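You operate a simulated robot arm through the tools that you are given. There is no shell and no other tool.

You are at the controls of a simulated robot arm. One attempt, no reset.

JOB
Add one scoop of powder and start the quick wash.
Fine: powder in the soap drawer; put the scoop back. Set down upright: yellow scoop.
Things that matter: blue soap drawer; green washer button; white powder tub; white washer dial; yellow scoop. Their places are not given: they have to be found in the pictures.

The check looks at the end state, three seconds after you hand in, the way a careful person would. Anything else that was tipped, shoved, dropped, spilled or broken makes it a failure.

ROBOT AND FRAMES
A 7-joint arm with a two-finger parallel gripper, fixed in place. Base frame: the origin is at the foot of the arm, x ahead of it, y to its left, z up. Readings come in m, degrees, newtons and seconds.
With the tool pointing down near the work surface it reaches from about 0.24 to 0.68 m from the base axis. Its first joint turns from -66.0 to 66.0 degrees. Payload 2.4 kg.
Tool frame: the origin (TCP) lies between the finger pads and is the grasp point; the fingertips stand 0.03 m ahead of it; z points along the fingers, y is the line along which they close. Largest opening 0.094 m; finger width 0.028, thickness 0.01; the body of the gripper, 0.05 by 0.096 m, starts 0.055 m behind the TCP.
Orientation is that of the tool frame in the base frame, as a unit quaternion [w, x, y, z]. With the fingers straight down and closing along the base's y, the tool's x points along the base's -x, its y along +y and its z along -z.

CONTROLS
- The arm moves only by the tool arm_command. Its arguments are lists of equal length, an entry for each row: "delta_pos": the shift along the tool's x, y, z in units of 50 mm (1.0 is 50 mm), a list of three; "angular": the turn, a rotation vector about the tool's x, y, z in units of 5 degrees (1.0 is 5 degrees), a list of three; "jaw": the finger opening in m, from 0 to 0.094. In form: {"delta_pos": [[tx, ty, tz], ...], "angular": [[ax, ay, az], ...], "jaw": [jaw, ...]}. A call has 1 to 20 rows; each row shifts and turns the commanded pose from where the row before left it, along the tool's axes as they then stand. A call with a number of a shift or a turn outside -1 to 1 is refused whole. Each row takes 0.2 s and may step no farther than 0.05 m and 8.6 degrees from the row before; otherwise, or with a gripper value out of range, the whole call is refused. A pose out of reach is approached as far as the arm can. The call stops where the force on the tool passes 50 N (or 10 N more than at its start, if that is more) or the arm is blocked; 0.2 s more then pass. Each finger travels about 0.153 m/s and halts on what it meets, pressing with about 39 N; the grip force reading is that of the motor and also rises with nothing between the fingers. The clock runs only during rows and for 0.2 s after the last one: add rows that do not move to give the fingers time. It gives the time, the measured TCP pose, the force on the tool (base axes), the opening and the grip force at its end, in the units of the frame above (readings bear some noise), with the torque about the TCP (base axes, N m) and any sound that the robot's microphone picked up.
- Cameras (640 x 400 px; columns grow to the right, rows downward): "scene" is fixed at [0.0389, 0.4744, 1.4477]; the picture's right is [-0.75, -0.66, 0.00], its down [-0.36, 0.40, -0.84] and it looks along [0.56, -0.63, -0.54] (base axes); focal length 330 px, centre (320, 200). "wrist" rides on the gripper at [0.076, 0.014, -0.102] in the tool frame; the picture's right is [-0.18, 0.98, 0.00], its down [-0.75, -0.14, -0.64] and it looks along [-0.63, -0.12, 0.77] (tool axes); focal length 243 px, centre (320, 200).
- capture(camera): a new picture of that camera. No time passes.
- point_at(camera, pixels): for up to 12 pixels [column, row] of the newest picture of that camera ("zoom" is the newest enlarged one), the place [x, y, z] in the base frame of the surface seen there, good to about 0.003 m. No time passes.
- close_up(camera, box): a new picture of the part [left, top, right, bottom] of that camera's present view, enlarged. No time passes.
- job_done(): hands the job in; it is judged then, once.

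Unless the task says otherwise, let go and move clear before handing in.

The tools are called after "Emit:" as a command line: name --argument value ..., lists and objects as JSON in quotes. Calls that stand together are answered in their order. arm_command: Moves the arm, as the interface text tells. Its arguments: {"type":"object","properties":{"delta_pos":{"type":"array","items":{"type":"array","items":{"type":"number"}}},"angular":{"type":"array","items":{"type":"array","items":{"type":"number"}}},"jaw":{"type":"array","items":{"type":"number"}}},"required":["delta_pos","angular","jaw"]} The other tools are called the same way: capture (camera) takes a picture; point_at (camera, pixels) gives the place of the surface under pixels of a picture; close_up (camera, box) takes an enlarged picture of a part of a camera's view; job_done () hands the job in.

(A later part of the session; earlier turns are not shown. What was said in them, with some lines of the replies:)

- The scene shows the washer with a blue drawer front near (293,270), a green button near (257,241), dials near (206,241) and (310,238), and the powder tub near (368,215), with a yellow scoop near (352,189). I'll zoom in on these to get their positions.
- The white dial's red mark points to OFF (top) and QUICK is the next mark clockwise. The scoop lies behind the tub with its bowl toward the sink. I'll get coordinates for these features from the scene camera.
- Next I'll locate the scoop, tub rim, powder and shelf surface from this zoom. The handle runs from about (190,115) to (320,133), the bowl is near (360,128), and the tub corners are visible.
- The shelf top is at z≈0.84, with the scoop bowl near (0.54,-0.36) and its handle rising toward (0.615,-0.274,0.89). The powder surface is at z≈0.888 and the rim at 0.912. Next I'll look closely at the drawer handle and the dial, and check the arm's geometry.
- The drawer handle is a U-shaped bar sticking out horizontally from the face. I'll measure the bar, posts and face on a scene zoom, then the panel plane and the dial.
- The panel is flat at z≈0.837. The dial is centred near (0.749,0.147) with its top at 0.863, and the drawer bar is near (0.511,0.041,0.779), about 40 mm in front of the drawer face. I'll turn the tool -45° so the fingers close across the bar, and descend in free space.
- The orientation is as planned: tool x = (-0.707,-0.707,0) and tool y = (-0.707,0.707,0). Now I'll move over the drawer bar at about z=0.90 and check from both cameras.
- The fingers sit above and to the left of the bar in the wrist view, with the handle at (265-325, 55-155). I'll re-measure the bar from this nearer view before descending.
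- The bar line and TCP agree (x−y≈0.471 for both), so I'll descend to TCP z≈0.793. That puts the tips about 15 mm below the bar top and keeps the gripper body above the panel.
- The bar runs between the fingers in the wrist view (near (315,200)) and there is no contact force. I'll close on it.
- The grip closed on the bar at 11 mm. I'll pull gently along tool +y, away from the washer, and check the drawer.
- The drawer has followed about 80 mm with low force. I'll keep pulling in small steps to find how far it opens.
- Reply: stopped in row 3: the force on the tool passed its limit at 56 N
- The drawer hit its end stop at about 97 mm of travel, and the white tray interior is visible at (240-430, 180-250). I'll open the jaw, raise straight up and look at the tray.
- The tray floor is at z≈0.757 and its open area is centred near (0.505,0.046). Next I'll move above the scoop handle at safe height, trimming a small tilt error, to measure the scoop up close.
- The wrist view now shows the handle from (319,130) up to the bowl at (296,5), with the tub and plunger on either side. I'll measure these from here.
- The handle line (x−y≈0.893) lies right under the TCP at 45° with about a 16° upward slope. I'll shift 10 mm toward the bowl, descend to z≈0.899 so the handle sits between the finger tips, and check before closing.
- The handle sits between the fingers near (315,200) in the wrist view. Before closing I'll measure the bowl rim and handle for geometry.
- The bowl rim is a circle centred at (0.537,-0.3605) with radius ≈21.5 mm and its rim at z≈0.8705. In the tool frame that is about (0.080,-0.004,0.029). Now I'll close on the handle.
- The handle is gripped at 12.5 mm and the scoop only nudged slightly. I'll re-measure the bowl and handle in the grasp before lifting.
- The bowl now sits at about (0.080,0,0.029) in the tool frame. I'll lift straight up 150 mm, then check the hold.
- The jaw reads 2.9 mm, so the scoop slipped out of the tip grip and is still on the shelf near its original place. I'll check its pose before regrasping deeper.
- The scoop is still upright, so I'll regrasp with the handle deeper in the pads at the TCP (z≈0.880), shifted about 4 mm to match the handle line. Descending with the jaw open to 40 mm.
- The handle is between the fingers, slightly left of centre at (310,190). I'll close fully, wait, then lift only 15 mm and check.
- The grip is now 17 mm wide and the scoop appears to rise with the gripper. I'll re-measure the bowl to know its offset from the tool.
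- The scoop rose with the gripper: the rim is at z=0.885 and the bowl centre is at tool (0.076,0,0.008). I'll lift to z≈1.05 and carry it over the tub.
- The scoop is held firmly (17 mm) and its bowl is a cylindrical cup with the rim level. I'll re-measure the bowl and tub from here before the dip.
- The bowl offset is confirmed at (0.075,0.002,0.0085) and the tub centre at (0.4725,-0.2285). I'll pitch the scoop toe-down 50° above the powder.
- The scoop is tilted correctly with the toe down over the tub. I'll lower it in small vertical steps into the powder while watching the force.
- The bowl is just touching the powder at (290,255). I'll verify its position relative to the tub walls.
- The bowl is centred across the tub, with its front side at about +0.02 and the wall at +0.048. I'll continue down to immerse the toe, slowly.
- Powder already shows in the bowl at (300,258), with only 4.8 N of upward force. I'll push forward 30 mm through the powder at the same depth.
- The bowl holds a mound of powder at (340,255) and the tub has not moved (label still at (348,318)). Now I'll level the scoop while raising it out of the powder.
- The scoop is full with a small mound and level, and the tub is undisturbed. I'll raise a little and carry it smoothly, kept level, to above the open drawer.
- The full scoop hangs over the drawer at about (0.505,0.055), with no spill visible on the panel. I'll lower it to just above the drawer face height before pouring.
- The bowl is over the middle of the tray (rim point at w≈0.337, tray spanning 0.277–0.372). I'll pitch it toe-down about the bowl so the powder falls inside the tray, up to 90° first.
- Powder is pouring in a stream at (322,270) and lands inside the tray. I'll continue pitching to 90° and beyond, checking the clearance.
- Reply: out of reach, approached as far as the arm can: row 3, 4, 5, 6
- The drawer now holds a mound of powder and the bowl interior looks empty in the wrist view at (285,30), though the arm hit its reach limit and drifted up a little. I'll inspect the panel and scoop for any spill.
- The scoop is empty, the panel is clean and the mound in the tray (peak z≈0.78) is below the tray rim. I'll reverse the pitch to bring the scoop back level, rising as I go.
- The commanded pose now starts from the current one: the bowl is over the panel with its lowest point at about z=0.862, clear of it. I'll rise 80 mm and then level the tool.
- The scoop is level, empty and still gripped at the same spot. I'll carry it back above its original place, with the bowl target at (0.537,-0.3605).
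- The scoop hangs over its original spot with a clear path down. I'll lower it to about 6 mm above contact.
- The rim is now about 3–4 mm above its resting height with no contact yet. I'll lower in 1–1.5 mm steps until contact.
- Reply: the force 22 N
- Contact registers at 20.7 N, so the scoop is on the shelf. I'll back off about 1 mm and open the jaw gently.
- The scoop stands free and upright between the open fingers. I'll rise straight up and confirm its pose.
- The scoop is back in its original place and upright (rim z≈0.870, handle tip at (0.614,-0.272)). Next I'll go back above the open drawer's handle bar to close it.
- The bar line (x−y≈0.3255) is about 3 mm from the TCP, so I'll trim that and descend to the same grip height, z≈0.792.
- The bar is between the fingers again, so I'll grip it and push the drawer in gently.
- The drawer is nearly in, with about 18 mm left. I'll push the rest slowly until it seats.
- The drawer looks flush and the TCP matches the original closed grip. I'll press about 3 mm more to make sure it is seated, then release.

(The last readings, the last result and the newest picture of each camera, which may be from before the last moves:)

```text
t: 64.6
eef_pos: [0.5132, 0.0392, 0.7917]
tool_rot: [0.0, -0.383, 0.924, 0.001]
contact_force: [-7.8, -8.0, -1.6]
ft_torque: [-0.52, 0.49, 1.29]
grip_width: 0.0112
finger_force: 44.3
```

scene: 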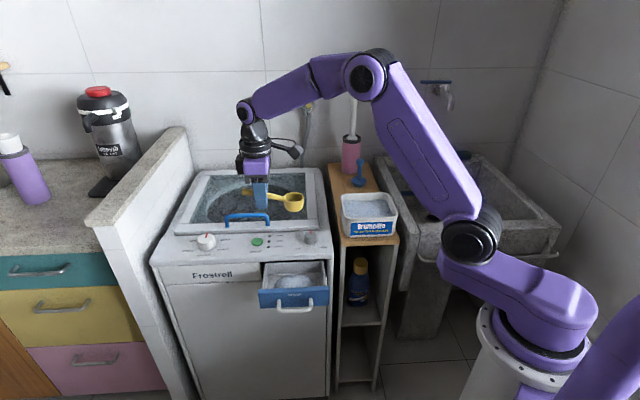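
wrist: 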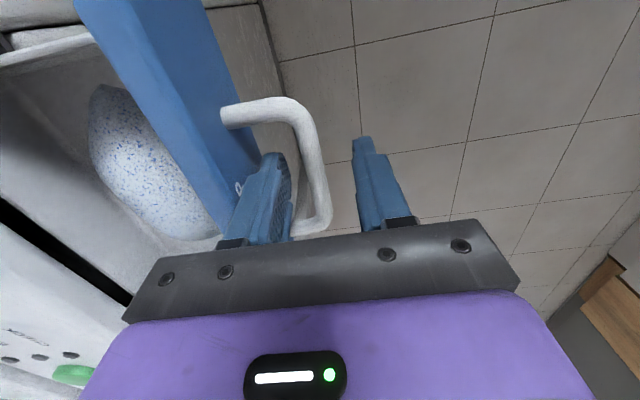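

There's still no resisting force along the push direction, so I'll inspect the face against the body and push a touch more.

Emit:
arm_command --delta_pos '[[0, -0.03, 0], [0, -0.03, 0], [0, 0, 0]]' --angular '[[0, 0, 0], [0, 0, 0], [0, 0, 0]]' --jaw '[0.005, 0.005, 0.005]'

Emit:
close_up --camera "scene" --box '[250, 235, 340, 300]'

Emit:
point_at --camera "zoom" --pixels '[[130, 180], [500, 165], [60, 200], [520, 180], [150, 250], [480, 240], [500, 110], [150, 130]]'

```text
t: 65.4
eef_pos: [0.5151, 0.0372, 0.7922]
tool_rot: [0.001, -0.383, 0.924, 0.0]
contact_force: [-8.8, -11.2, 4.5]
ft_torque: [-0.29, 0.26, 1.29]
grip_width: 0.0112
finger_force: 45.4
```

```text
6.15 times, centred on (295, 268) of scene
```

zoom: 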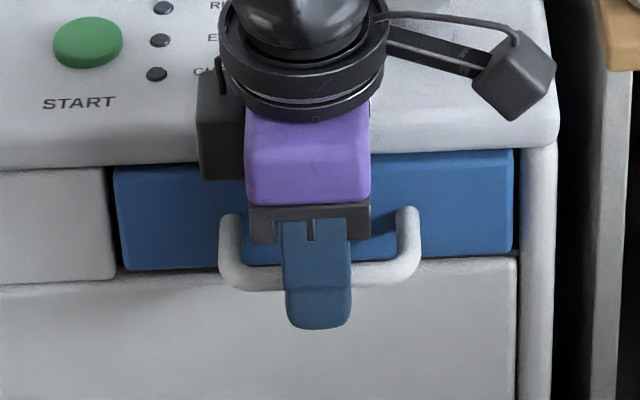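

```text
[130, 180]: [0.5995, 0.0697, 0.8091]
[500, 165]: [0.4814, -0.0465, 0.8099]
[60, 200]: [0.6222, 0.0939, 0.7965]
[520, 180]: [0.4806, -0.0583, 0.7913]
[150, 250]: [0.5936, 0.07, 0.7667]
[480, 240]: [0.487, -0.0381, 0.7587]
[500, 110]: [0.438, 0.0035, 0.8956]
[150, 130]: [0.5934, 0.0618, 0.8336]
```

The face points (x−y≈0.529) match the original closed values and the left panel (0.528). I'll give one more small push to see if a hard stop shows in the force.

Emit:
arm_command --delta_pos '[[0, -0.05, 0], [0, -0.05, 0]]' --angular '[[0, 0, 0], [0, 0, 0]]' --jaw '[0.005, 0.005]'

Emit:
close_up --camera "scene" --box '[250, 235, 340, 300]'

Emit:
point_at --camera "zoom" --pixels '[[130, 180], [500, 165], [60, 200], [225, 225], [405, 220], [240, 275], [400, 270], [150, 250]]'

```text
t: 66.0
eef_pos: [0.5155, 0.0368, 0.7915]
tool_rot: [-0.003, -0.384, 0.923, 0.002]
contact_force: [-24.7, 3.4, 25.8]
ft_torque: [0.57, -0.12, 1.28]
grip_width: 0.0109
finger_force: 44.3
```

```text
6.15 times, centred on (295, 268) of scene
```

zoom: 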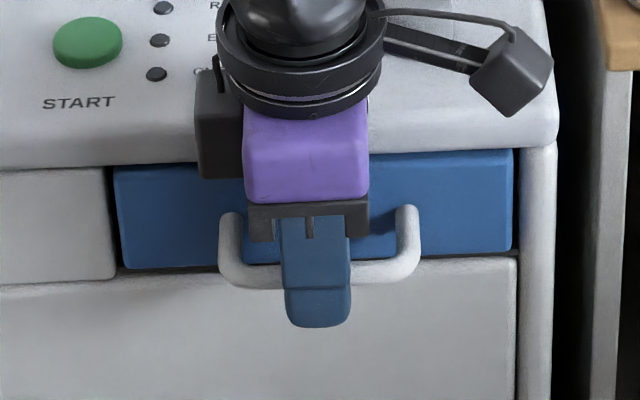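

```text
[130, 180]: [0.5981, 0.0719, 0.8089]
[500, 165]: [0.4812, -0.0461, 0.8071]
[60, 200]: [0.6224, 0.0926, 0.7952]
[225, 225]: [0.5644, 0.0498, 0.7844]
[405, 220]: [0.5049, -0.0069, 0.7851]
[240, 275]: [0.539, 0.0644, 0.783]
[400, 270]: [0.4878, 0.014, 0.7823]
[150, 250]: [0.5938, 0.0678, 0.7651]
```

Resistance of about 20 N now shows a hard stop, so the drawer is fully closed. I'll relax slightly, open the jaw and rise clear.

Emit:
arm_command --delta_pos '[[0, 0.06, 0], [0, 0, 0], [0, 0, 0], [0, 0, 0], [0, 0, -0.3], [0, 0, -0.5], [0, 0, -0.8], [0, 0, -0.8], [0, 0, -0.8], [0, 0, -0.8], [0, 0, 0]]' --angular '[[0, 0, 0], [0, 0, 0], [0, 0, 0], [0, 0, 0], [0, 0, 0], [0, 0, 0], [0, 0, 0], [0, 0, 0], [0, 0, 0], [0, 0, 0], [0, 0, 0]]' --jaw '[0.005, 0.02, 0.035, 0.038, 0.038, 0.038, 0.038, 0.038, 0.038, 0.038, 0.038]'

Emit:
capture --camera "wrist"

Emit:
close_up --camera "scene" --box '[160, 170, 350, 300]'

Emit:
close_up --camera "scene" --box '[250, 245, 340, 300]'

Emit:
point_at --camera "zoom" --pixels '[[320, 130], [100, 130], [530, 120], [50, 200], [320, 230], [320, 248]]'

```text
t: 68.4
eef_pos: [0.5166, 0.0374, 0.9927]
tool_rot: [0.001, -0.383, 0.924, 0.0]
contact_force: [0.1, -0.3, 0.1]
ft_torque: [-0.01, 0.03, -0.02]
grip_width: 0.0384
finger_force: 0.1
```

```text
taken
```

wrist: 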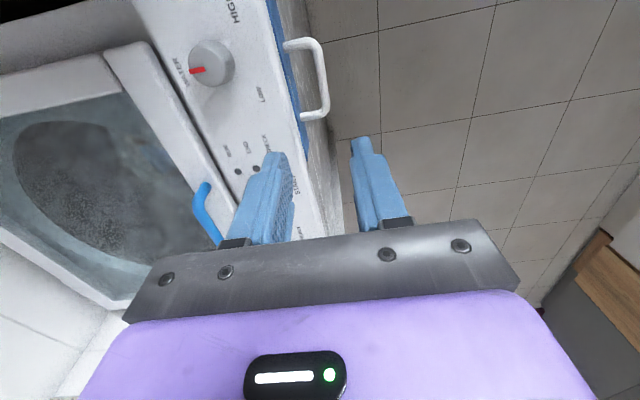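

```text
3.08 times, centred on (255, 235) of scene
```

zoom: 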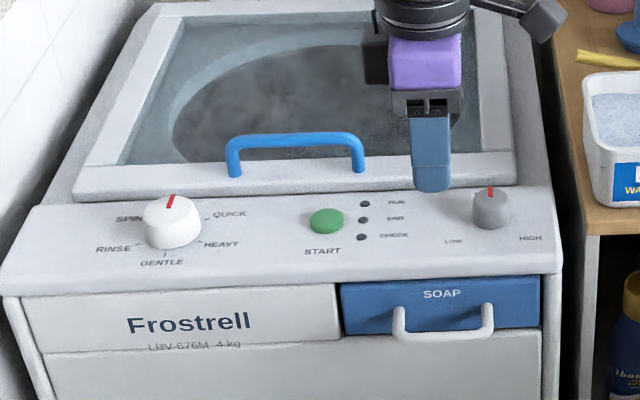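

```text
7.11 times, centred on (295, 272) of scene
```

zoom: 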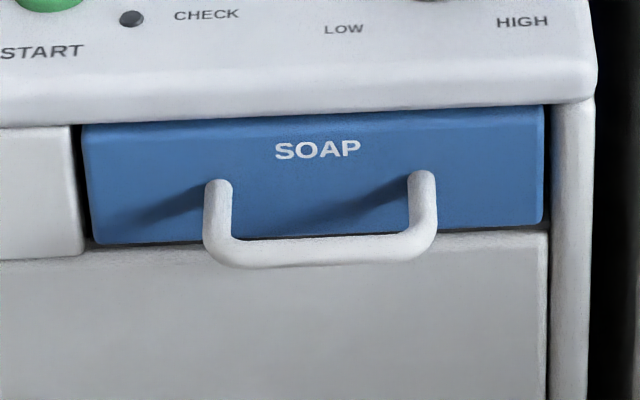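

```text
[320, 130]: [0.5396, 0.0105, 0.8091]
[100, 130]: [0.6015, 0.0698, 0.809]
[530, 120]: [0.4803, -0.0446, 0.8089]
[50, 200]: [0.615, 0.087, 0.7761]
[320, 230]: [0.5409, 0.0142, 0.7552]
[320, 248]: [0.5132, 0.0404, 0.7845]
```

The drawer is closed and its picture matches the original view. Next is the dial at (0.749,0.147), which is far (r≈0.76) and needs an outward-tilted tool. I'll check the finger shape and get precise dial geometry first.

Emit:
close_up --camera "wrist" --box '[200, 120, 440, 270]'

Emit:
close_up --camera "scene" --box '[175, 215, 240, 260]'

Emit:
point_at --camera "zoom" --pixels '[[320, 200], [250, 200], [385, 190], [330, 155], [310, 245], [325, 175], [337, 150], [445, 220], [425, 285], [305, 340], [215, 290], [480, 205]]'

```text
2.67 times, centred on (320, 195) of wrist
```

zoom: 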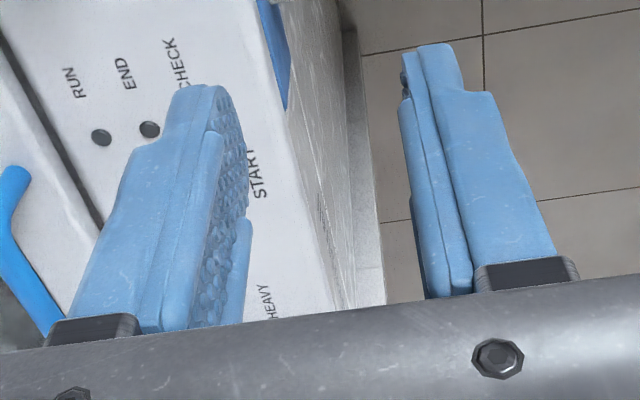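

```text
8.89 times, centred on (208, 238) of scene
```

zoom: 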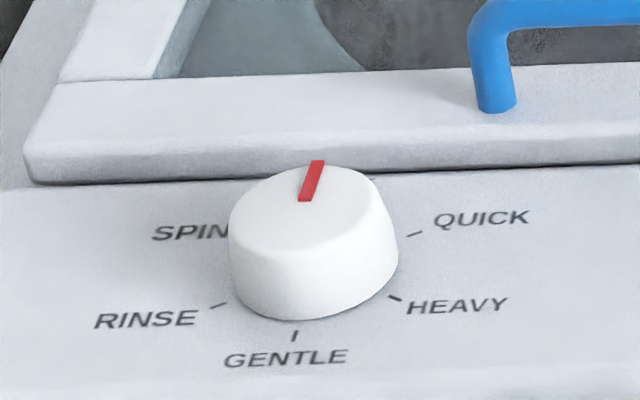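

```text
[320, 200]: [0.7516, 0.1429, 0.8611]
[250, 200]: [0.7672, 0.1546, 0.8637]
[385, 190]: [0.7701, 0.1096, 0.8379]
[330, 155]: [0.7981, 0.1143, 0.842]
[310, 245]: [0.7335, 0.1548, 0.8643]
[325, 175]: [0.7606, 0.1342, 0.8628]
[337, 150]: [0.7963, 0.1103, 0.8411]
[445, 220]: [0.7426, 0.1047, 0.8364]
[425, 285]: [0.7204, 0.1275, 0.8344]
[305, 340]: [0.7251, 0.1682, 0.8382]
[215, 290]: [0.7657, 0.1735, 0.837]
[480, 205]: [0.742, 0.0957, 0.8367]
```

I'll gather precise tick positions, then tilt the tool 40° outward with heading 40° while still in free space, opening the jaw to 64 mm.

Emit:
point_at --camera "zoom" --pixels '[[415, 234], [395, 298], [295, 336], [218, 305], [235, 225], [380, 205], [300, 250], [307, 207], [345, 300], [250, 290]]'

Emit:
arm_command --delta_pos '[[0, 0, 0], [0, 0, 0], [0, 0, 0], [0, 0, 0], [0, 0, 0], [0, 0, 0], [0, 0, 0], [0, 0, 0], [0, 0, 0], [0, 0, 0]]' --angular '[[0, 0, 1], [0, -1, 0], [0, -1, 0], [0, -1, 0], [0, -1, 0], [0, -1, 0], [0, -1, 0], [0, -1, 0], [0, -1, 0], [0, 0, 0]]' --jaw '[0.04, 0.05, 0.06, 0.064, 0.064, 0.064, 0.064, 0.064, 0.064, 0.064]'

```text
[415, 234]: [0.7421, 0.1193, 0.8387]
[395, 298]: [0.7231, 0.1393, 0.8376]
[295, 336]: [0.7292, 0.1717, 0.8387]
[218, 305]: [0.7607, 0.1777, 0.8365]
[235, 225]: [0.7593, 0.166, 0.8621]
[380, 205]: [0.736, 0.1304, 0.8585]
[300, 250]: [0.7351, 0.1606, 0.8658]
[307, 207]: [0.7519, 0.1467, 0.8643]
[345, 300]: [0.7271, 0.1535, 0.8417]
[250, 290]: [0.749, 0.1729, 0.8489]
```

```text
t: 70.6
eef_pos: [0.5158, 0.036, 0.9915]
tool_rot: [0.322, -0.322, 0.882, 0.118]
contact_force: [0.1, -0.6, -0.8]
ft_torque: [-0.01, -0.01, 0.01]
grip_width: 0.0639
finger_force: 0.0
```

The ticks give the dial centre at (0.750,0.148), with QUICK 60° clockwise of OFF. I'll move to a pre-grasp point above and in front of the dial.

Emit:
arm_command --delta_pos '[[-0.4347, -0.216, 0.554], [-0.4347, -0.216, 0.554], [-0.4347, -0.216, 0.554], [-0.4347, -0.216, 0.554], [-0.4347, -0.216, 0.554], [-0.4347, -0.216, 0.554], [0, 0, 0]]' --angular '[[0, 0, 0], [0, 0, 0], [0, 0, 0], [0, 0, 0], [0, 0, 0], [0, 0, 0], [0, 0, 0]]' --jaw '[0.064, 0.064, 0.064, 0.064, 0.064, 0.064, 0.064]'

Emit:
capture --camera "scene"

Emit:
close_up --camera "scene" --box '[165, 180, 285, 270]'

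Emit:
capture --camera "wrist"

```text
t: 72.2
eef_pos: [0.717, 0.1204, 0.9488]
tool_rot: [0.322, -0.321, 0.883, 0.118]
contact_force: [0.4, 0.6, -0.4]
ft_torque: [0.0, 0.01, 0.0]
grip_width: 0.0639
finger_force: 0.1
```

```text
taken
```

scene: 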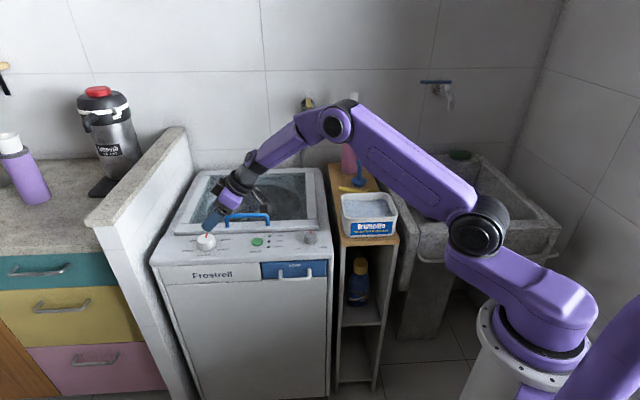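

```text
4.44 times, centred on (225, 225) of scene
```

zoom: 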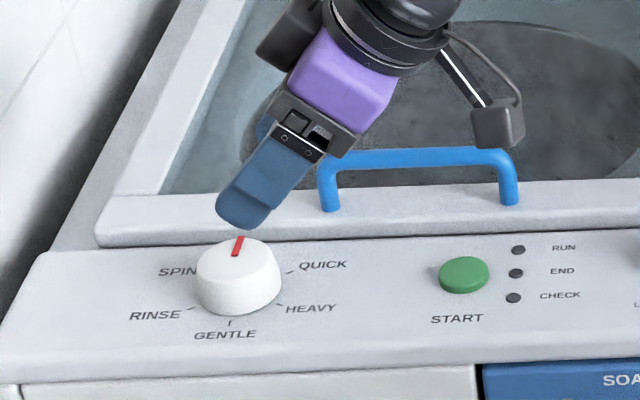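

```text
taken
```

wrist: 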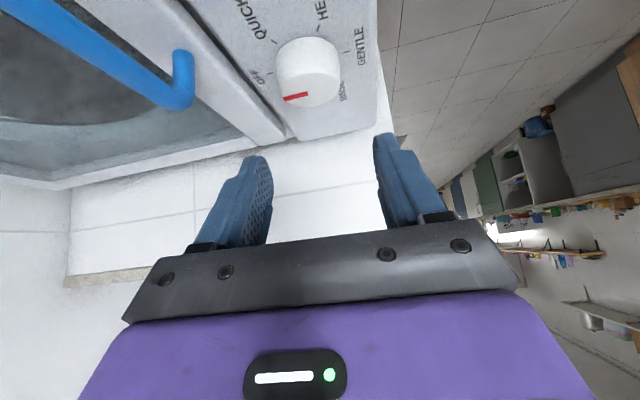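

The pre-grasp pose was reached. The wrist view shows the dial at (308,75) with its red mark toward OFF. I'll measure the knob precisely from here.

Emit:
point_at --camera "wrist" --pixels '[[280, 70], [310, 40], [338, 65], [310, 70], [290, 97], [315, 105], [278, 42], [318, 30], [345, 50], [272, 75], [285, 98], [305, 94]]'

Emit:
close_up --camera "wrist" --box '[230, 0, 390, 120]'

```text
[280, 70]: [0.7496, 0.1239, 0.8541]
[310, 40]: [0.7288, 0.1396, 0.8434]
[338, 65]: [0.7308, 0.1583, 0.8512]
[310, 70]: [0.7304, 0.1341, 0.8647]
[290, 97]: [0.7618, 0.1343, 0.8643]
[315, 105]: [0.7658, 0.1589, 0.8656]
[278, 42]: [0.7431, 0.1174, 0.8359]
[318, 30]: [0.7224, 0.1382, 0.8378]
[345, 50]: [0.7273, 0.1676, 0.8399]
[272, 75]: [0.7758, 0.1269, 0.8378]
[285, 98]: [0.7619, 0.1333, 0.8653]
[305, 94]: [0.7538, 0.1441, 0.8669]
```

```text
3.33 times, centred on (310, 60) of wrist
```

zoom: 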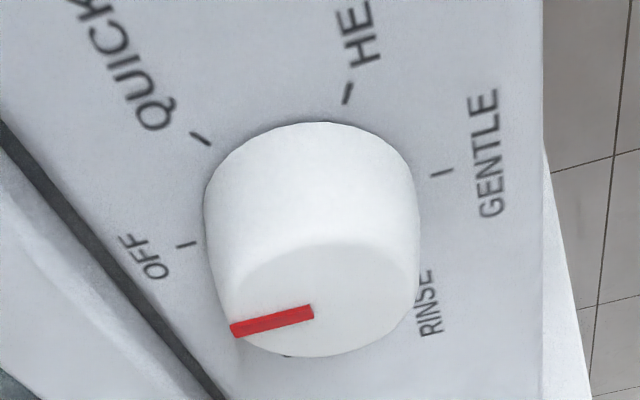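

The dial centre is confirmed at about (0.7515,0.1475). I'll move the open fingers down around the knob along the tool axis, slowly near the end.

Emit:
arm_command --delta_pos '[[0.1, -0.007, 0.4], [0.1, -0.007, 0.4], [0.08, -0.006, 0.33], [0.07, -0.004, 0.28], [0.04, -0.002, 0.15], [0, 0, 0]]' --angular '[[0, 0, 0], [0, 0, 0], [0, 0, 0], [0, 0, 0], [0, 0, 0], [0, 0, 0]]' --jaw '[0.058, 0.058, 0.058, 0.058, 0.058, 0.058]'

Emit:
close_up --camera "scene" --box '[165, 180, 285, 270]'

Emit:
capture --camera "wrist"

```text
t: 73.6
eef_pos: [0.7449, 0.1423, 0.8754]
tool_rot: [0.322, -0.322, 0.883, 0.118]
contact_force: [0.4, 0.9, 0.4]
ft_torque: [0.0, 0.01, -0.01]
grip_width: 0.058
finger_force: 0.1
```

```text
4.44 times, centred on (225, 225) of scene
```

zoom: 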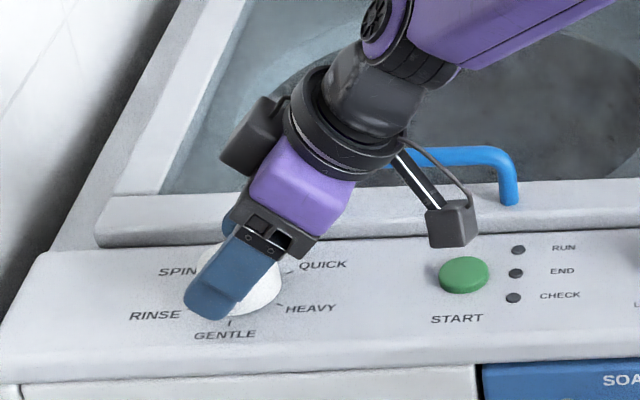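

```text
taken
```

wrist: 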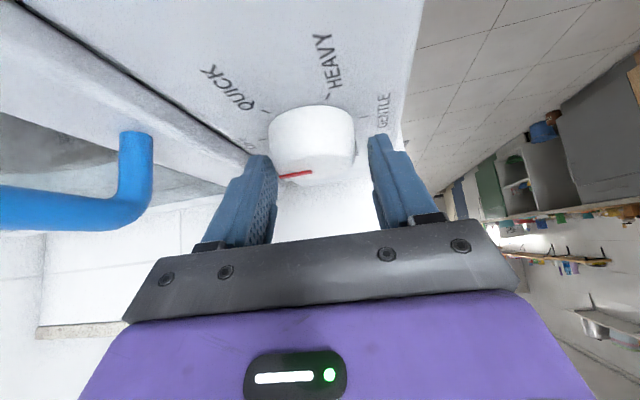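

The fingers straddle the knob in the wrist view (knob centre (312,150), fingers at 277 and 370). I'll check the centring with measured points before closing.

Emit:
point_at --camera "wrist" --pixels '[[272, 140], [354, 140], [312, 140], [312, 112], [300, 178], [340, 178], [268, 160], [375, 140], [310, 165], [265, 110], [330, 98], [363, 115]]'

Emit:
close_up --camera "wrist" --box '[230, 80, 410, 220]'

```text
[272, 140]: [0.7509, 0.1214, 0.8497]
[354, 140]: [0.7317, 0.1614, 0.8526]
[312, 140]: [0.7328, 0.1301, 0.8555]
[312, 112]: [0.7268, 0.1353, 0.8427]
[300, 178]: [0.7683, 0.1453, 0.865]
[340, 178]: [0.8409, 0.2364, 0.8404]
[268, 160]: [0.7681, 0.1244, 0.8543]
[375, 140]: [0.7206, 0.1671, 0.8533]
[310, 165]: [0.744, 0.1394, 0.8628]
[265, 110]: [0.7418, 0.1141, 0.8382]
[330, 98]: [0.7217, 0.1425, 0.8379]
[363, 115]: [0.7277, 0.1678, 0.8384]
```

```text
2.86 times, centred on (320, 150) of wrist
```

zoom: 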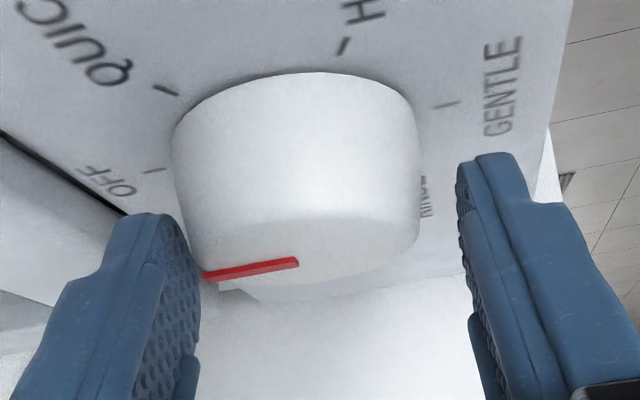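

The knob is centred within 2 mm between the fingers. I'll go about 6 mm deeper along the tool axis so the pads cover more of the knob, then close.

Emit:
arm_command --delta_pos '[[-0.009, 0.03, 0.06], [-0.009, 0, 0.056], [0, 0, 0]]' --angular '[[0, 0, 0], [0, 0, 0], [0, 0, 0]]' --jaw '[0.058, 0.058, 0.058]'

```text
t: 74.4
eef_pos: [0.7476, 0.1462, 0.8723]
tool_rot: [0.322, -0.32, 0.883, 0.117]
contact_force: [0.3, -0.2, -0.3]
ft_torque: [0.04, -0.02, -0.06]
grip_width: 0.0581
finger_force: 0.1
```

No contact with the panel. I'll close on the knob.

Emit:
arm_command --delta_pos '[[0, 0, 0], [0, 0, 0], [0, 0, 0], [0, 0, 0]]' --angular '[[0, 0, 0], [0, 0, 0], [0, 0, 0], [0, 0, 0]]' --jaw '[0.048, 0.04, 0.03, 0.03]'

Emit:
close_up --camera "wrist" --box '[230, 80, 410, 220]'

```text
t: 75.4
eef_pos: [0.7478, 0.1427, 0.8729]
tool_rot: [0.323, -0.32, 0.883, 0.116]
contact_force: [13.7, -11.1, -3.7]
ft_torque: [-0.32, -0.38, -0.07]
grip_width: 0.048
finger_force: 44.7
```

```text
2.86 times, centred on (320, 150) of wrist
```

zoom: 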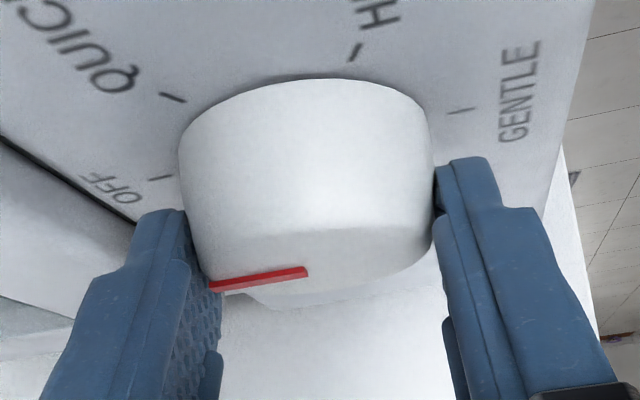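

The knob is held (48 mm across) with about 18 N of side load from a slight offset, so I'll trim 2.5 mm sideways. Then I'll turn about the vertical dial axis 15° clockwise as a test.

Emit:
arm_command --delta_pos '[[0, -0.05, 0], [0, 0.0105, 0], [0, 0.0105, 0], [0, 0.0105, 0], [0, 0, 0]]' --angular '[[0, 0, 0], [0.643, 0, 0.766], [0.643, 0, 0.766], [0.643, 0, 0.766], [0, 0, 0]]' --jaw '[0.03, 0.03, 0.03, 0.03, 0.03]'

Emit:
close_up --camera "wrist" --box '[230, 80, 410, 220]'

Emit:
close_up --camera "scene" --box '[165, 180, 285, 270]'

```text
t: 76.6
eef_pos: [0.7477, 0.1436, 0.8731]
tool_rot: [0.335, -0.202, 0.917, 0.074]
contact_force: [11.4, -8.8, -3.3]
ft_torque: [-0.85, 0.16, -0.08]
grip_width: 0.0485
finger_force: 44.8
```

```text
2.86 times, centred on (320, 150) of wrist
```

zoom: 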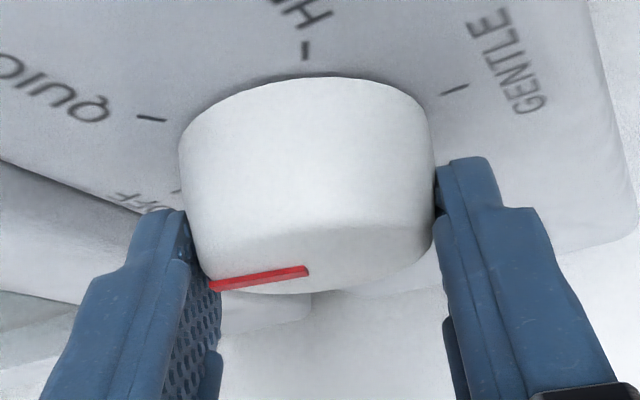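

```text
4.44 times, centred on (225, 225) of scene
```

zoom: 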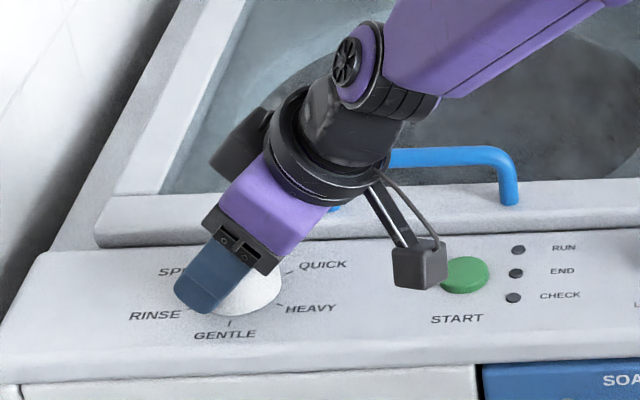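

The knob turns with the gripper: the red mark stayed put in the wrist view while the labels rotated. I'll continue clockwise for another 25°.

Emit:
arm_command --delta_pos '[[0, -0.02, 0], [0, 0.0105, 0], [0, 0.0105, 0], [0, 0.0105, 0], [0, 0.0105, 0], [0, 0, 0]]' --angular '[[0.643, 0, 0.766], [0.643, 0, 0.766], [0.643, 0, 0.766], [0.643, 0, 0.766], [0.643, 0, 0.766], [0, 0, 0]]' --jaw '[0.03, 0.03, 0.03, 0.03, 0.03, 0.03]'

Emit:
close_up --camera "wrist" --box '[230, 80, 410, 220]'

Emit:
close_up --camera "scene" --box '[165, 180, 285, 270]'

```text
t: 78.0
eef_pos: [0.7474, 0.1462, 0.8735]
tool_rot: [0.343, -0.001, 0.939, 0.001]
contact_force: [-4.4, -1.6, 10.8]
ft_torque: [-0.3, 0.63, -0.02]
grip_width: 0.0484
finger_force: 45.1
```

```text
2.86 times, centred on (320, 150) of wrist
```

zoom: 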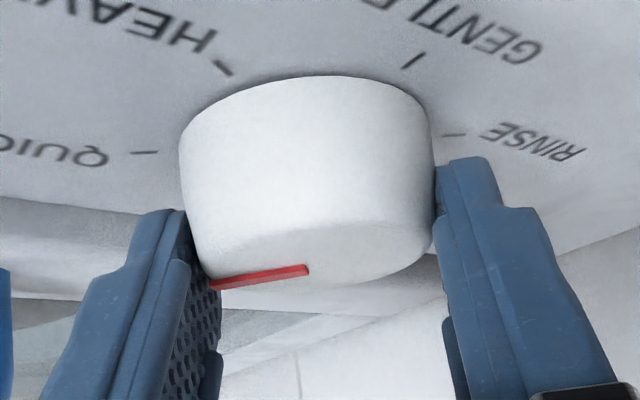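

```text
4.44 times, centred on (225, 225) of scene
```

zoom: 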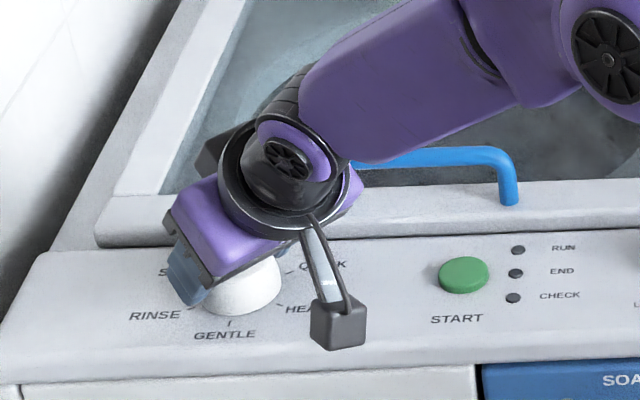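

The dial has now turned 40°. I'll do the final 20°, four rows, in the same manner.

Emit:
arm_command --delta_pos '[[0, 0.0105, 0], [0, 0.0105, 0], [0, 0.0105, 0], [0, 0.0105, 0], [0, 0, 0]]' --angular '[[0.643, 0, 0.766], [0.643, 0, 0.766], [0.643, 0, 0.766], [0.643, 0, 0.766], [0, 0, 0]]' --jaw '[0.03, 0.03, 0.03, 0.03, 0.03]'

Emit:
close_up --camera "wrist" --box '[230, 80, 410, 220]'

Emit:
close_up --camera "scene" --box '[165, 180, 285, 270]'

```text
t: 79.2
eef_pos: [0.7475, 0.1473, 0.8732]
tool_rot: [0.338, 0.163, 0.925, -0.058]
contact_force: [-14.5, -2.1, 19.8]
ft_torque: [-0.25, 0.47, -0.01]
grip_width: 0.0481
finger_force: 44.8
```

```text
2.86 times, centred on (320, 150) of wrist
```

zoom: 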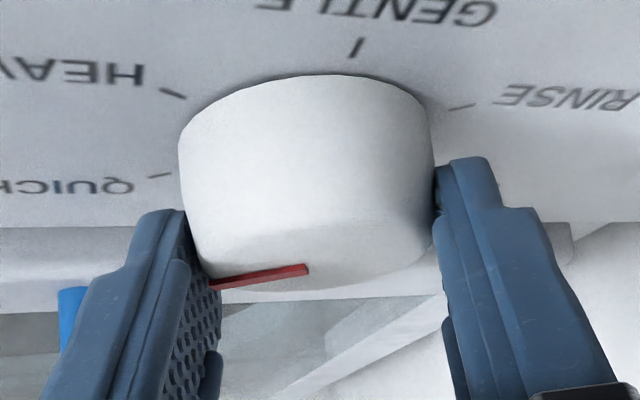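

```text
4.44 times, centred on (225, 225) of scene
```

zoom: 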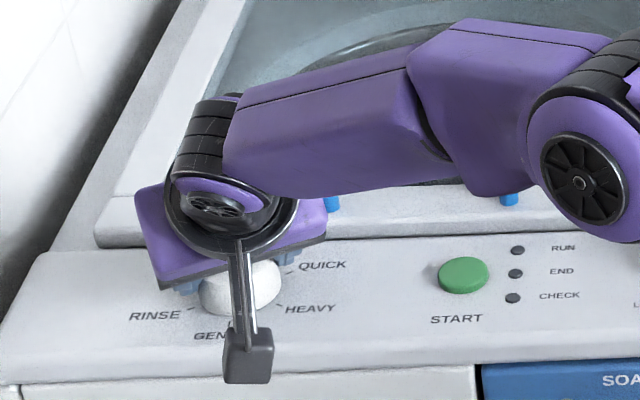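

The QUICK tick is now where the OFF tick was at grip time, so the turn is about 60°. I'll open the jaw, back out along the tool axis and check the dial.

Emit:
arm_command --delta_pos '[[0, 0, 0], [0, 0, 0], [0, 0, 0], [0, 0, -0.2], [0, 0, -0.4], [0, 0, -0.5], [0, 0, -0.6], [0, 0, -0.6], [0, 0, 0]]' --angular '[[0, 0, 0], [0, 0, 0], [0, 0, 0], [0, 0, 0], [0, 0, 0], [0, 0, 0], [0, 0, 0], [0, 0, 0], [0, 0, 0]]' --jaw '[0.052, 0.06, 0.062, 0.062, 0.062, 0.062, 0.062, 0.062, 0.062]'

Emit:
close_up --camera "scene" --box '[165, 190, 265, 265]'

Emit:
capture --camera "wrist"

```text
t: 81.2
eef_pos: [0.6787, 0.173, 0.9603]
tool_rot: [0.337, 0.163, 0.925, -0.059]
contact_force: [0.2, -0.6, 0.6]
ft_torque: [-0.01, -0.02, 0.02]
grip_width: 0.0619
finger_force: 0.0
```

```text
5.33 times, centred on (215, 228) of scene
```

zoom: 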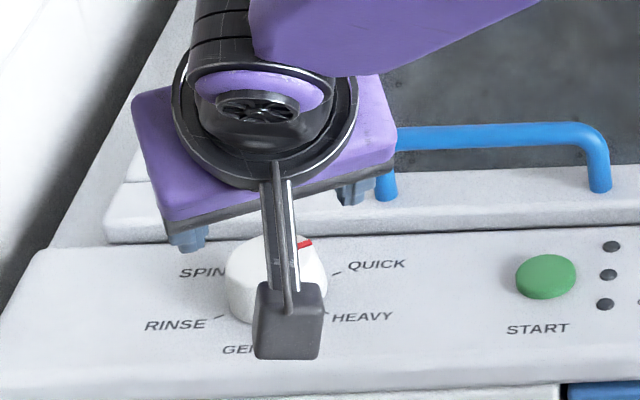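

```text
taken
```

wrist: 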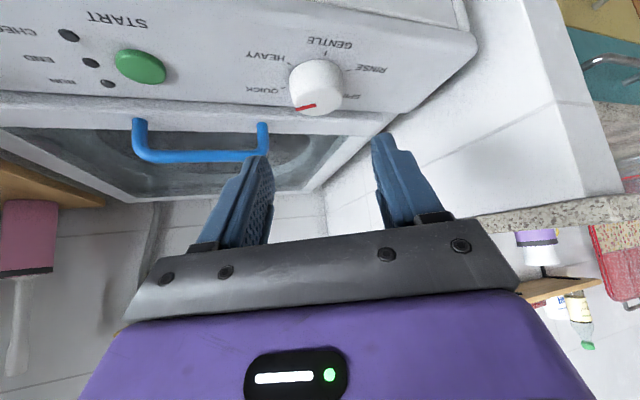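

The red mark now points toward QUICK in the wrist view (at (303,106)). I'll zoom in to verify the pointing angle.

Emit:
close_up --camera "wrist" --box '[240, 30, 400, 130]'

Emit:
point_at --camera "zoom" --pixels '[[228, 308], [295, 295], [300, 285], [175, 238], [205, 135], [340, 85], [435, 160], [250, 260], [390, 270], [330, 240]]'

```text
4.00 times, centred on (320, 80) of wrist
```

zoom: 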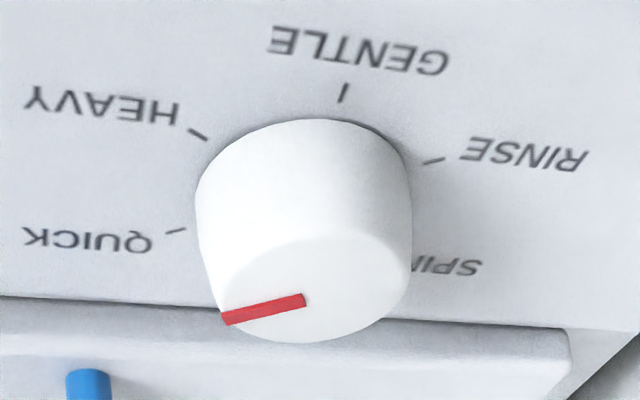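

```text
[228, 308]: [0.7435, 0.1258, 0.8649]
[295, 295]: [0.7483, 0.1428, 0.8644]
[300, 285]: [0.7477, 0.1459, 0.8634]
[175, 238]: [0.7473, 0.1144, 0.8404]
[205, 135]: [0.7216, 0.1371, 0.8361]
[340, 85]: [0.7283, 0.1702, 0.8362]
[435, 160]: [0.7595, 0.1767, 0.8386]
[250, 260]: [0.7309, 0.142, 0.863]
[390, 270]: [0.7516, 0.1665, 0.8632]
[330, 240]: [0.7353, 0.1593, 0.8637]
```

The mark's direction is about −104°, matching QUICK (about −105°). Next I'll measure the START button and level the tool.

Emit:
point_at --camera "wrist" --pixels '[[140, 65], [118, 66], [163, 68], [140, 52], [140, 78], [125, 58]]'

Emit:
arm_command --delta_pos '[[0, 0, -0.3], [0, 0, -0.3], [0, 0, 0], [0, 0, 0], [0, 0, 0], [0, 0, 0], [0, 0, 0], [0, 0, 0], [0, 0, 0]]' --angular '[[0, 1, 0], [0, 1, 0], [0, 1, 0], [0, 1, 0], [0, 1, 0], [0, 1, 0], [0, 1, 0], [0, 1, 0], [0, 0, 0]]' --jaw '[0.05, 0.03, 0.01, 0.0, 0.0, 0.0, 0.0, 0.0, 0.0]'

Emit:
capture --camera "scene"

Emit:
close_up --camera "scene" --box '[165, 205, 285, 270]'

```text
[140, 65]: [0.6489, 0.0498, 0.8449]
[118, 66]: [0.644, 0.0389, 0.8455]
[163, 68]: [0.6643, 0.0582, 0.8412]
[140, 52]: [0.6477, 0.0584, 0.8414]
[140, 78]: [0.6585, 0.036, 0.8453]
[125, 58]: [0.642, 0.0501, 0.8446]
```

```text
t: 83.2
eef_pos: [0.6616, 0.1805, 0.9843]
tool_rot: [-0.002, 0.174, 0.985, 0.001]
contact_force: [0.2, 0.6, -0.6]
ft_torque: [-0.01, 0.03, -0.02]
grip_width: 0.0
finger_force: 33.4
```

```text
taken
```

scene: 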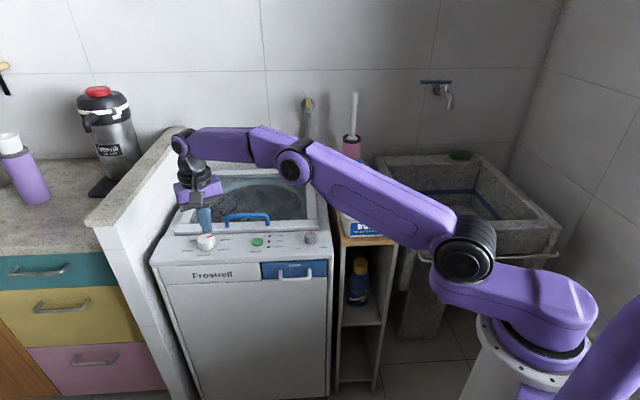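

```text
5.33 times, centred on (225, 238) of scene
```

zoom: 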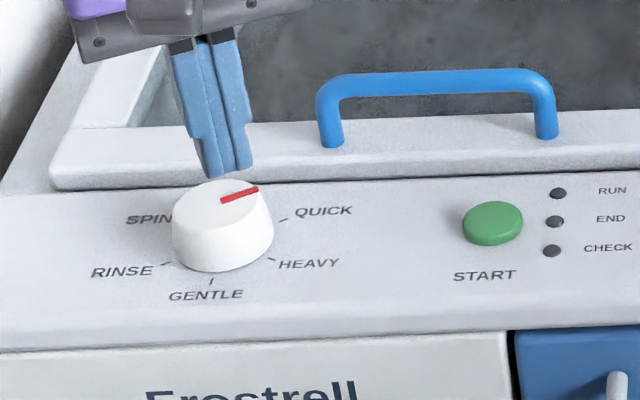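

The scene zoom confirms the mark aims at the QUICK tick. With the fingers closed, I'll move above the START button at (0.650,0.048).

Emit:
arm_command --delta_pos '[[-0.173, -0.645, 0], [-0.173, -0.645, 0.2], [-0.173, -0.645, 0.4], [-0.173, -0.645, 0.48], [0, 0, 0]]' --angular '[[0, 0, 0], [0, 0, 0], [0, 0, 0], [0, 0, 0], [0, 0, 0]]' --jaw '[0, 0, 0, 0, 0]'

Emit:
close_up --camera "scene" --box '[195, 175, 325, 270]'

Emit:
capture --camera "wrist"

```text
t: 84.4
eef_pos: [0.6481, 0.0461, 0.929]
tool_rot: [0.0, 0.173, 0.985, 0.001]
contact_force: [-0.1, -0.7, -0.7]
ft_torque: [0.0, -0.01, 0.01]
grip_width: 0.0
finger_force: 33.0
```

```text
4.21 times, centred on (260, 222) of scene
```

zoom: 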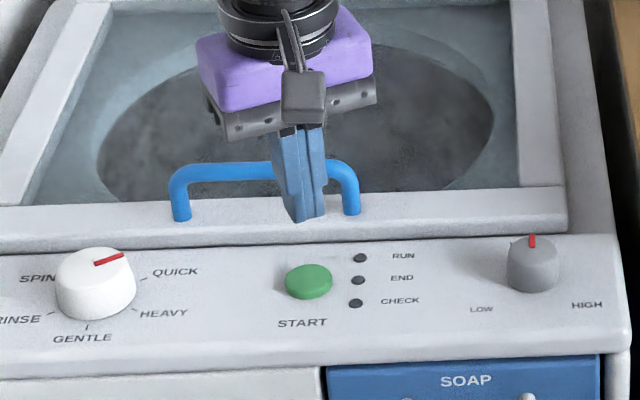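

```text
taken
```

wrist: 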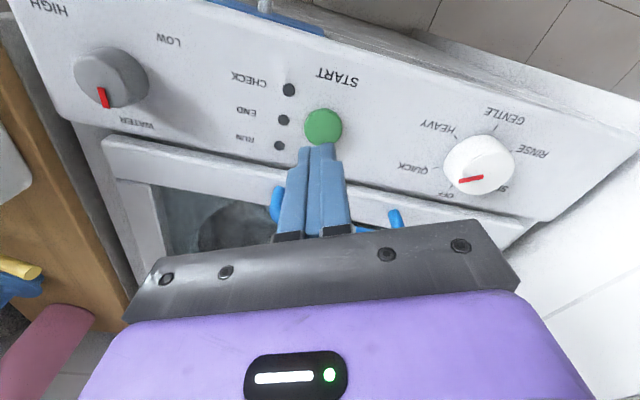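

The closed fingertips hang above the green button (wrist (323,127)). I'll measure its centre from this view before pressing.

Emit:
point_at --camera "wrist" --pixels '[[323, 127], [308, 127], [340, 127], [323, 112], [323, 140], [290, 90]]'

Emit:
point_at --camera "zoom" --pixels '[[308, 278], [290, 280], [328, 275], [308, 267], [308, 290], [303, 215]]'

```text
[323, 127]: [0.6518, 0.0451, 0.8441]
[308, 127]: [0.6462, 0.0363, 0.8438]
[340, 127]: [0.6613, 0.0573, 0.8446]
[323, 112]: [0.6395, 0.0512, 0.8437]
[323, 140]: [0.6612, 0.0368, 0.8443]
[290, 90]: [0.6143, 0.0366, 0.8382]
```

```text
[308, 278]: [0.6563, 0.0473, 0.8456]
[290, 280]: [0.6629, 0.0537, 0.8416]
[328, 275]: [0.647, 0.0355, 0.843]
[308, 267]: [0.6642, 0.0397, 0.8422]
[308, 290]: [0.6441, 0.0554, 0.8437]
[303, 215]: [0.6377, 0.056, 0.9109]
```

The button centre is (0.653,0.046) with its top at z≈0.844. I'll trim 5 mm, descend to just above it, then press in 1–2 mm steps.

Emit:
arm_command --delta_pos '[[-0.094, 0.034, 0.4], [0, 0, 0.4], [0, 0, 0.2], [0, 0, 0.04], [0, 0, 0.03], [0, 0, 0.03], [0, 0, 0]]' --angular '[[0, 0, 0], [0, 0, 0], [0, 0, 0], [0, 0, 0], [0, 0, 0], [0, 0, 0], [0, 0, 0]]' --jaw '[0, 0, 0, 0, 0, 0, 0]'

Emit:
close_up --camera "scene" --box '[195, 195, 325, 270]'

```text
t: 86.0
eef_pos: [0.6541, 0.0457, 0.8751]
tool_rot: [0.0, 0.173, 0.985, 0.0]
contact_force: [0.1, 0.1, 0.4]
ft_torque: [-0.04, 0.01, 0.01]
grip_width: 0.0
finger_force: 33.4
```

```text
4.92 times, centred on (260, 232) of scene
```

zoom: 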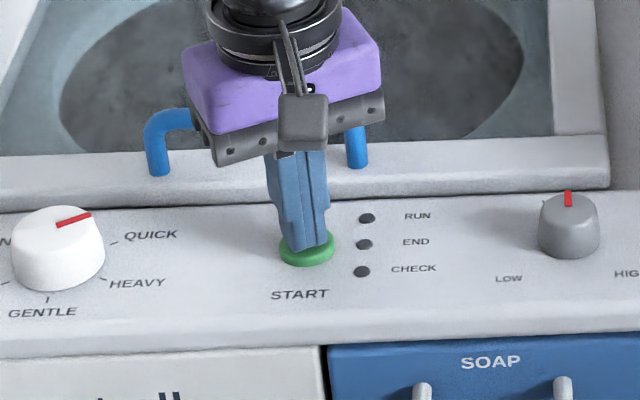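

The tips are on the middle of the button with no force yet. I'll press down slowly.

Emit:
arm_command --delta_pos '[[0, 0, 0.025], [0, 0, 0.025], [0, 0, 0.025], [0, 0, 0.025], [0, 0, 0]]' --angular '[[0, 0, 0], [0, 0, 0], [0, 0, 0], [0, 0, 0], [0, 0, 0]]' --jaw '[0, 0, 0, 0, 0]'

Emit:
close_up --camera "scene" --box '[195, 195, 325, 270]'

```text
t: 87.2
eef_pos: [0.6528, 0.0457, 0.8703]
tool_rot: [0.0, 0.173, 0.985, 0.001]
contact_force: [1.2, 1.1, 2.1]
ft_torque: [0.0, -0.03, 0.01]
grip_width: 0.0001
finger_force: 33.2
heard: click
```

```text
4.92 times, centred on (260, 232) of scene
```

zoom: 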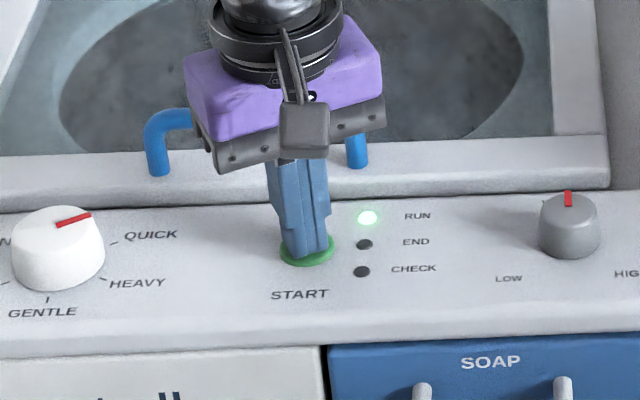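

A click was heard and the RUN lamp at (368,218) is lit, so the wash has started. I'll lift straight up and retreat clear.

Emit:
arm_command --delta_pos '[[0, 0, -0.2], [0, 0, -0.5], [0, 0, -0.8], [0, 0, -0.9], [0, 0, -0.9], [0.6, 0, -0.4], [0.8, 0, 0], [0.8, 0, 0], [0.8, 0, 0], [0, 0, 0]]' --angular '[[0, 0, 0], [0, 0, 0], [0, 0, 0], [0, 0, 0], [0, 0, 0], [0, 0, 0], [0, 0, 0], [0, 0, 0], [0, 0, 0], [0, 0, 0]]' --jaw '[0, 0, 0, 0, 0, 0.02, 0.03, 0.04, 0.04, 0.04]'

Emit:
capture --camera "scene"

Emit:
close_up --camera "scene" --box '[160, 190, 350, 300]'

Emit:
close_up --camera "scene" --box '[310, 120, 420, 245]'

```text
t: 89.4
eef_pos: [0.5102, 0.0987, 1.0541]
tool_rot: [0.0, 0.173, 0.985, 0.0]
contact_force: [-0.6, 0.1, 0.4]
ft_torque: [0.03, -0.01, -0.01]
grip_width: 0.0399
finger_force: 0.1
```

```text
taken
```

scene: 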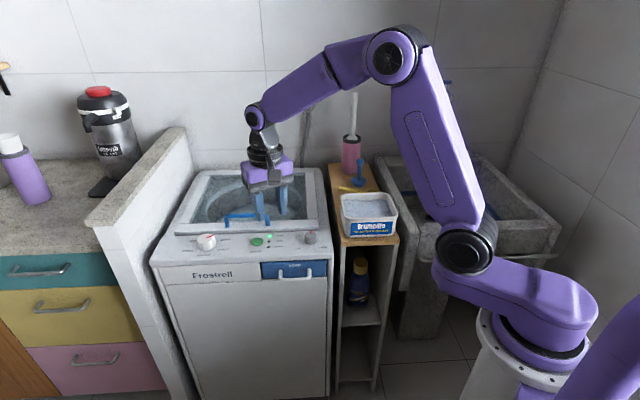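

```text
3.37 times, centred on (255, 245) of scene
```

zoom: 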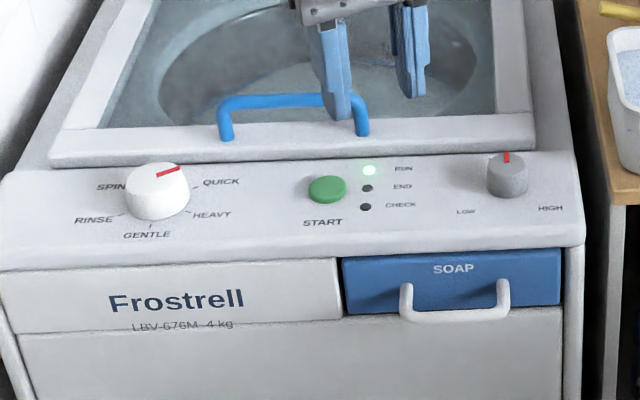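

```text
3.20 times, centred on (365, 182) of scene
```

zoom: 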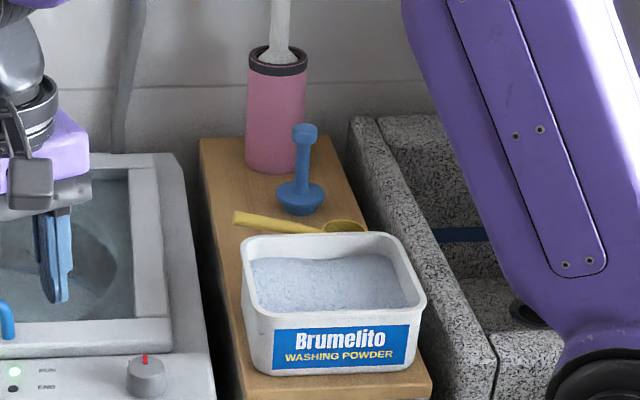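

The final views show the RUN lamp lit, the dial on QUICK and the drawer shut. The scoop is upright in its place, and the tub, plunger and bottle are undisturbed with no powder spilled. The arm is clear, so I'm handing in.

Emit:
job_done

```text
The job is handed in.
```

I put one scoop of powder in the soap drawer and started the quick wash. The job is handed in, but I haven't seen the result of the check.

- **Powder:** one full scoop is in the soap drawer. I saw no powder on the panel or shelf, and the drawer is pushed in to its stop.
- **Scoop:** it is back in its original spot behind the tub, upright and empty. My first grip slipped as I lifted, but it stayed upright on the shelf and I picked it up again with a deeper grip.
- **Dial:** turned from OFF to QUICK, and the red mark lines up with the QUICK tick.
- **Start:** I pressed the green button once, heard a click, and the RUN lamp came on and stayed lit.

In the last pictures the tub, plunger and bottle look undisturbed, and the arm is clear of everything.
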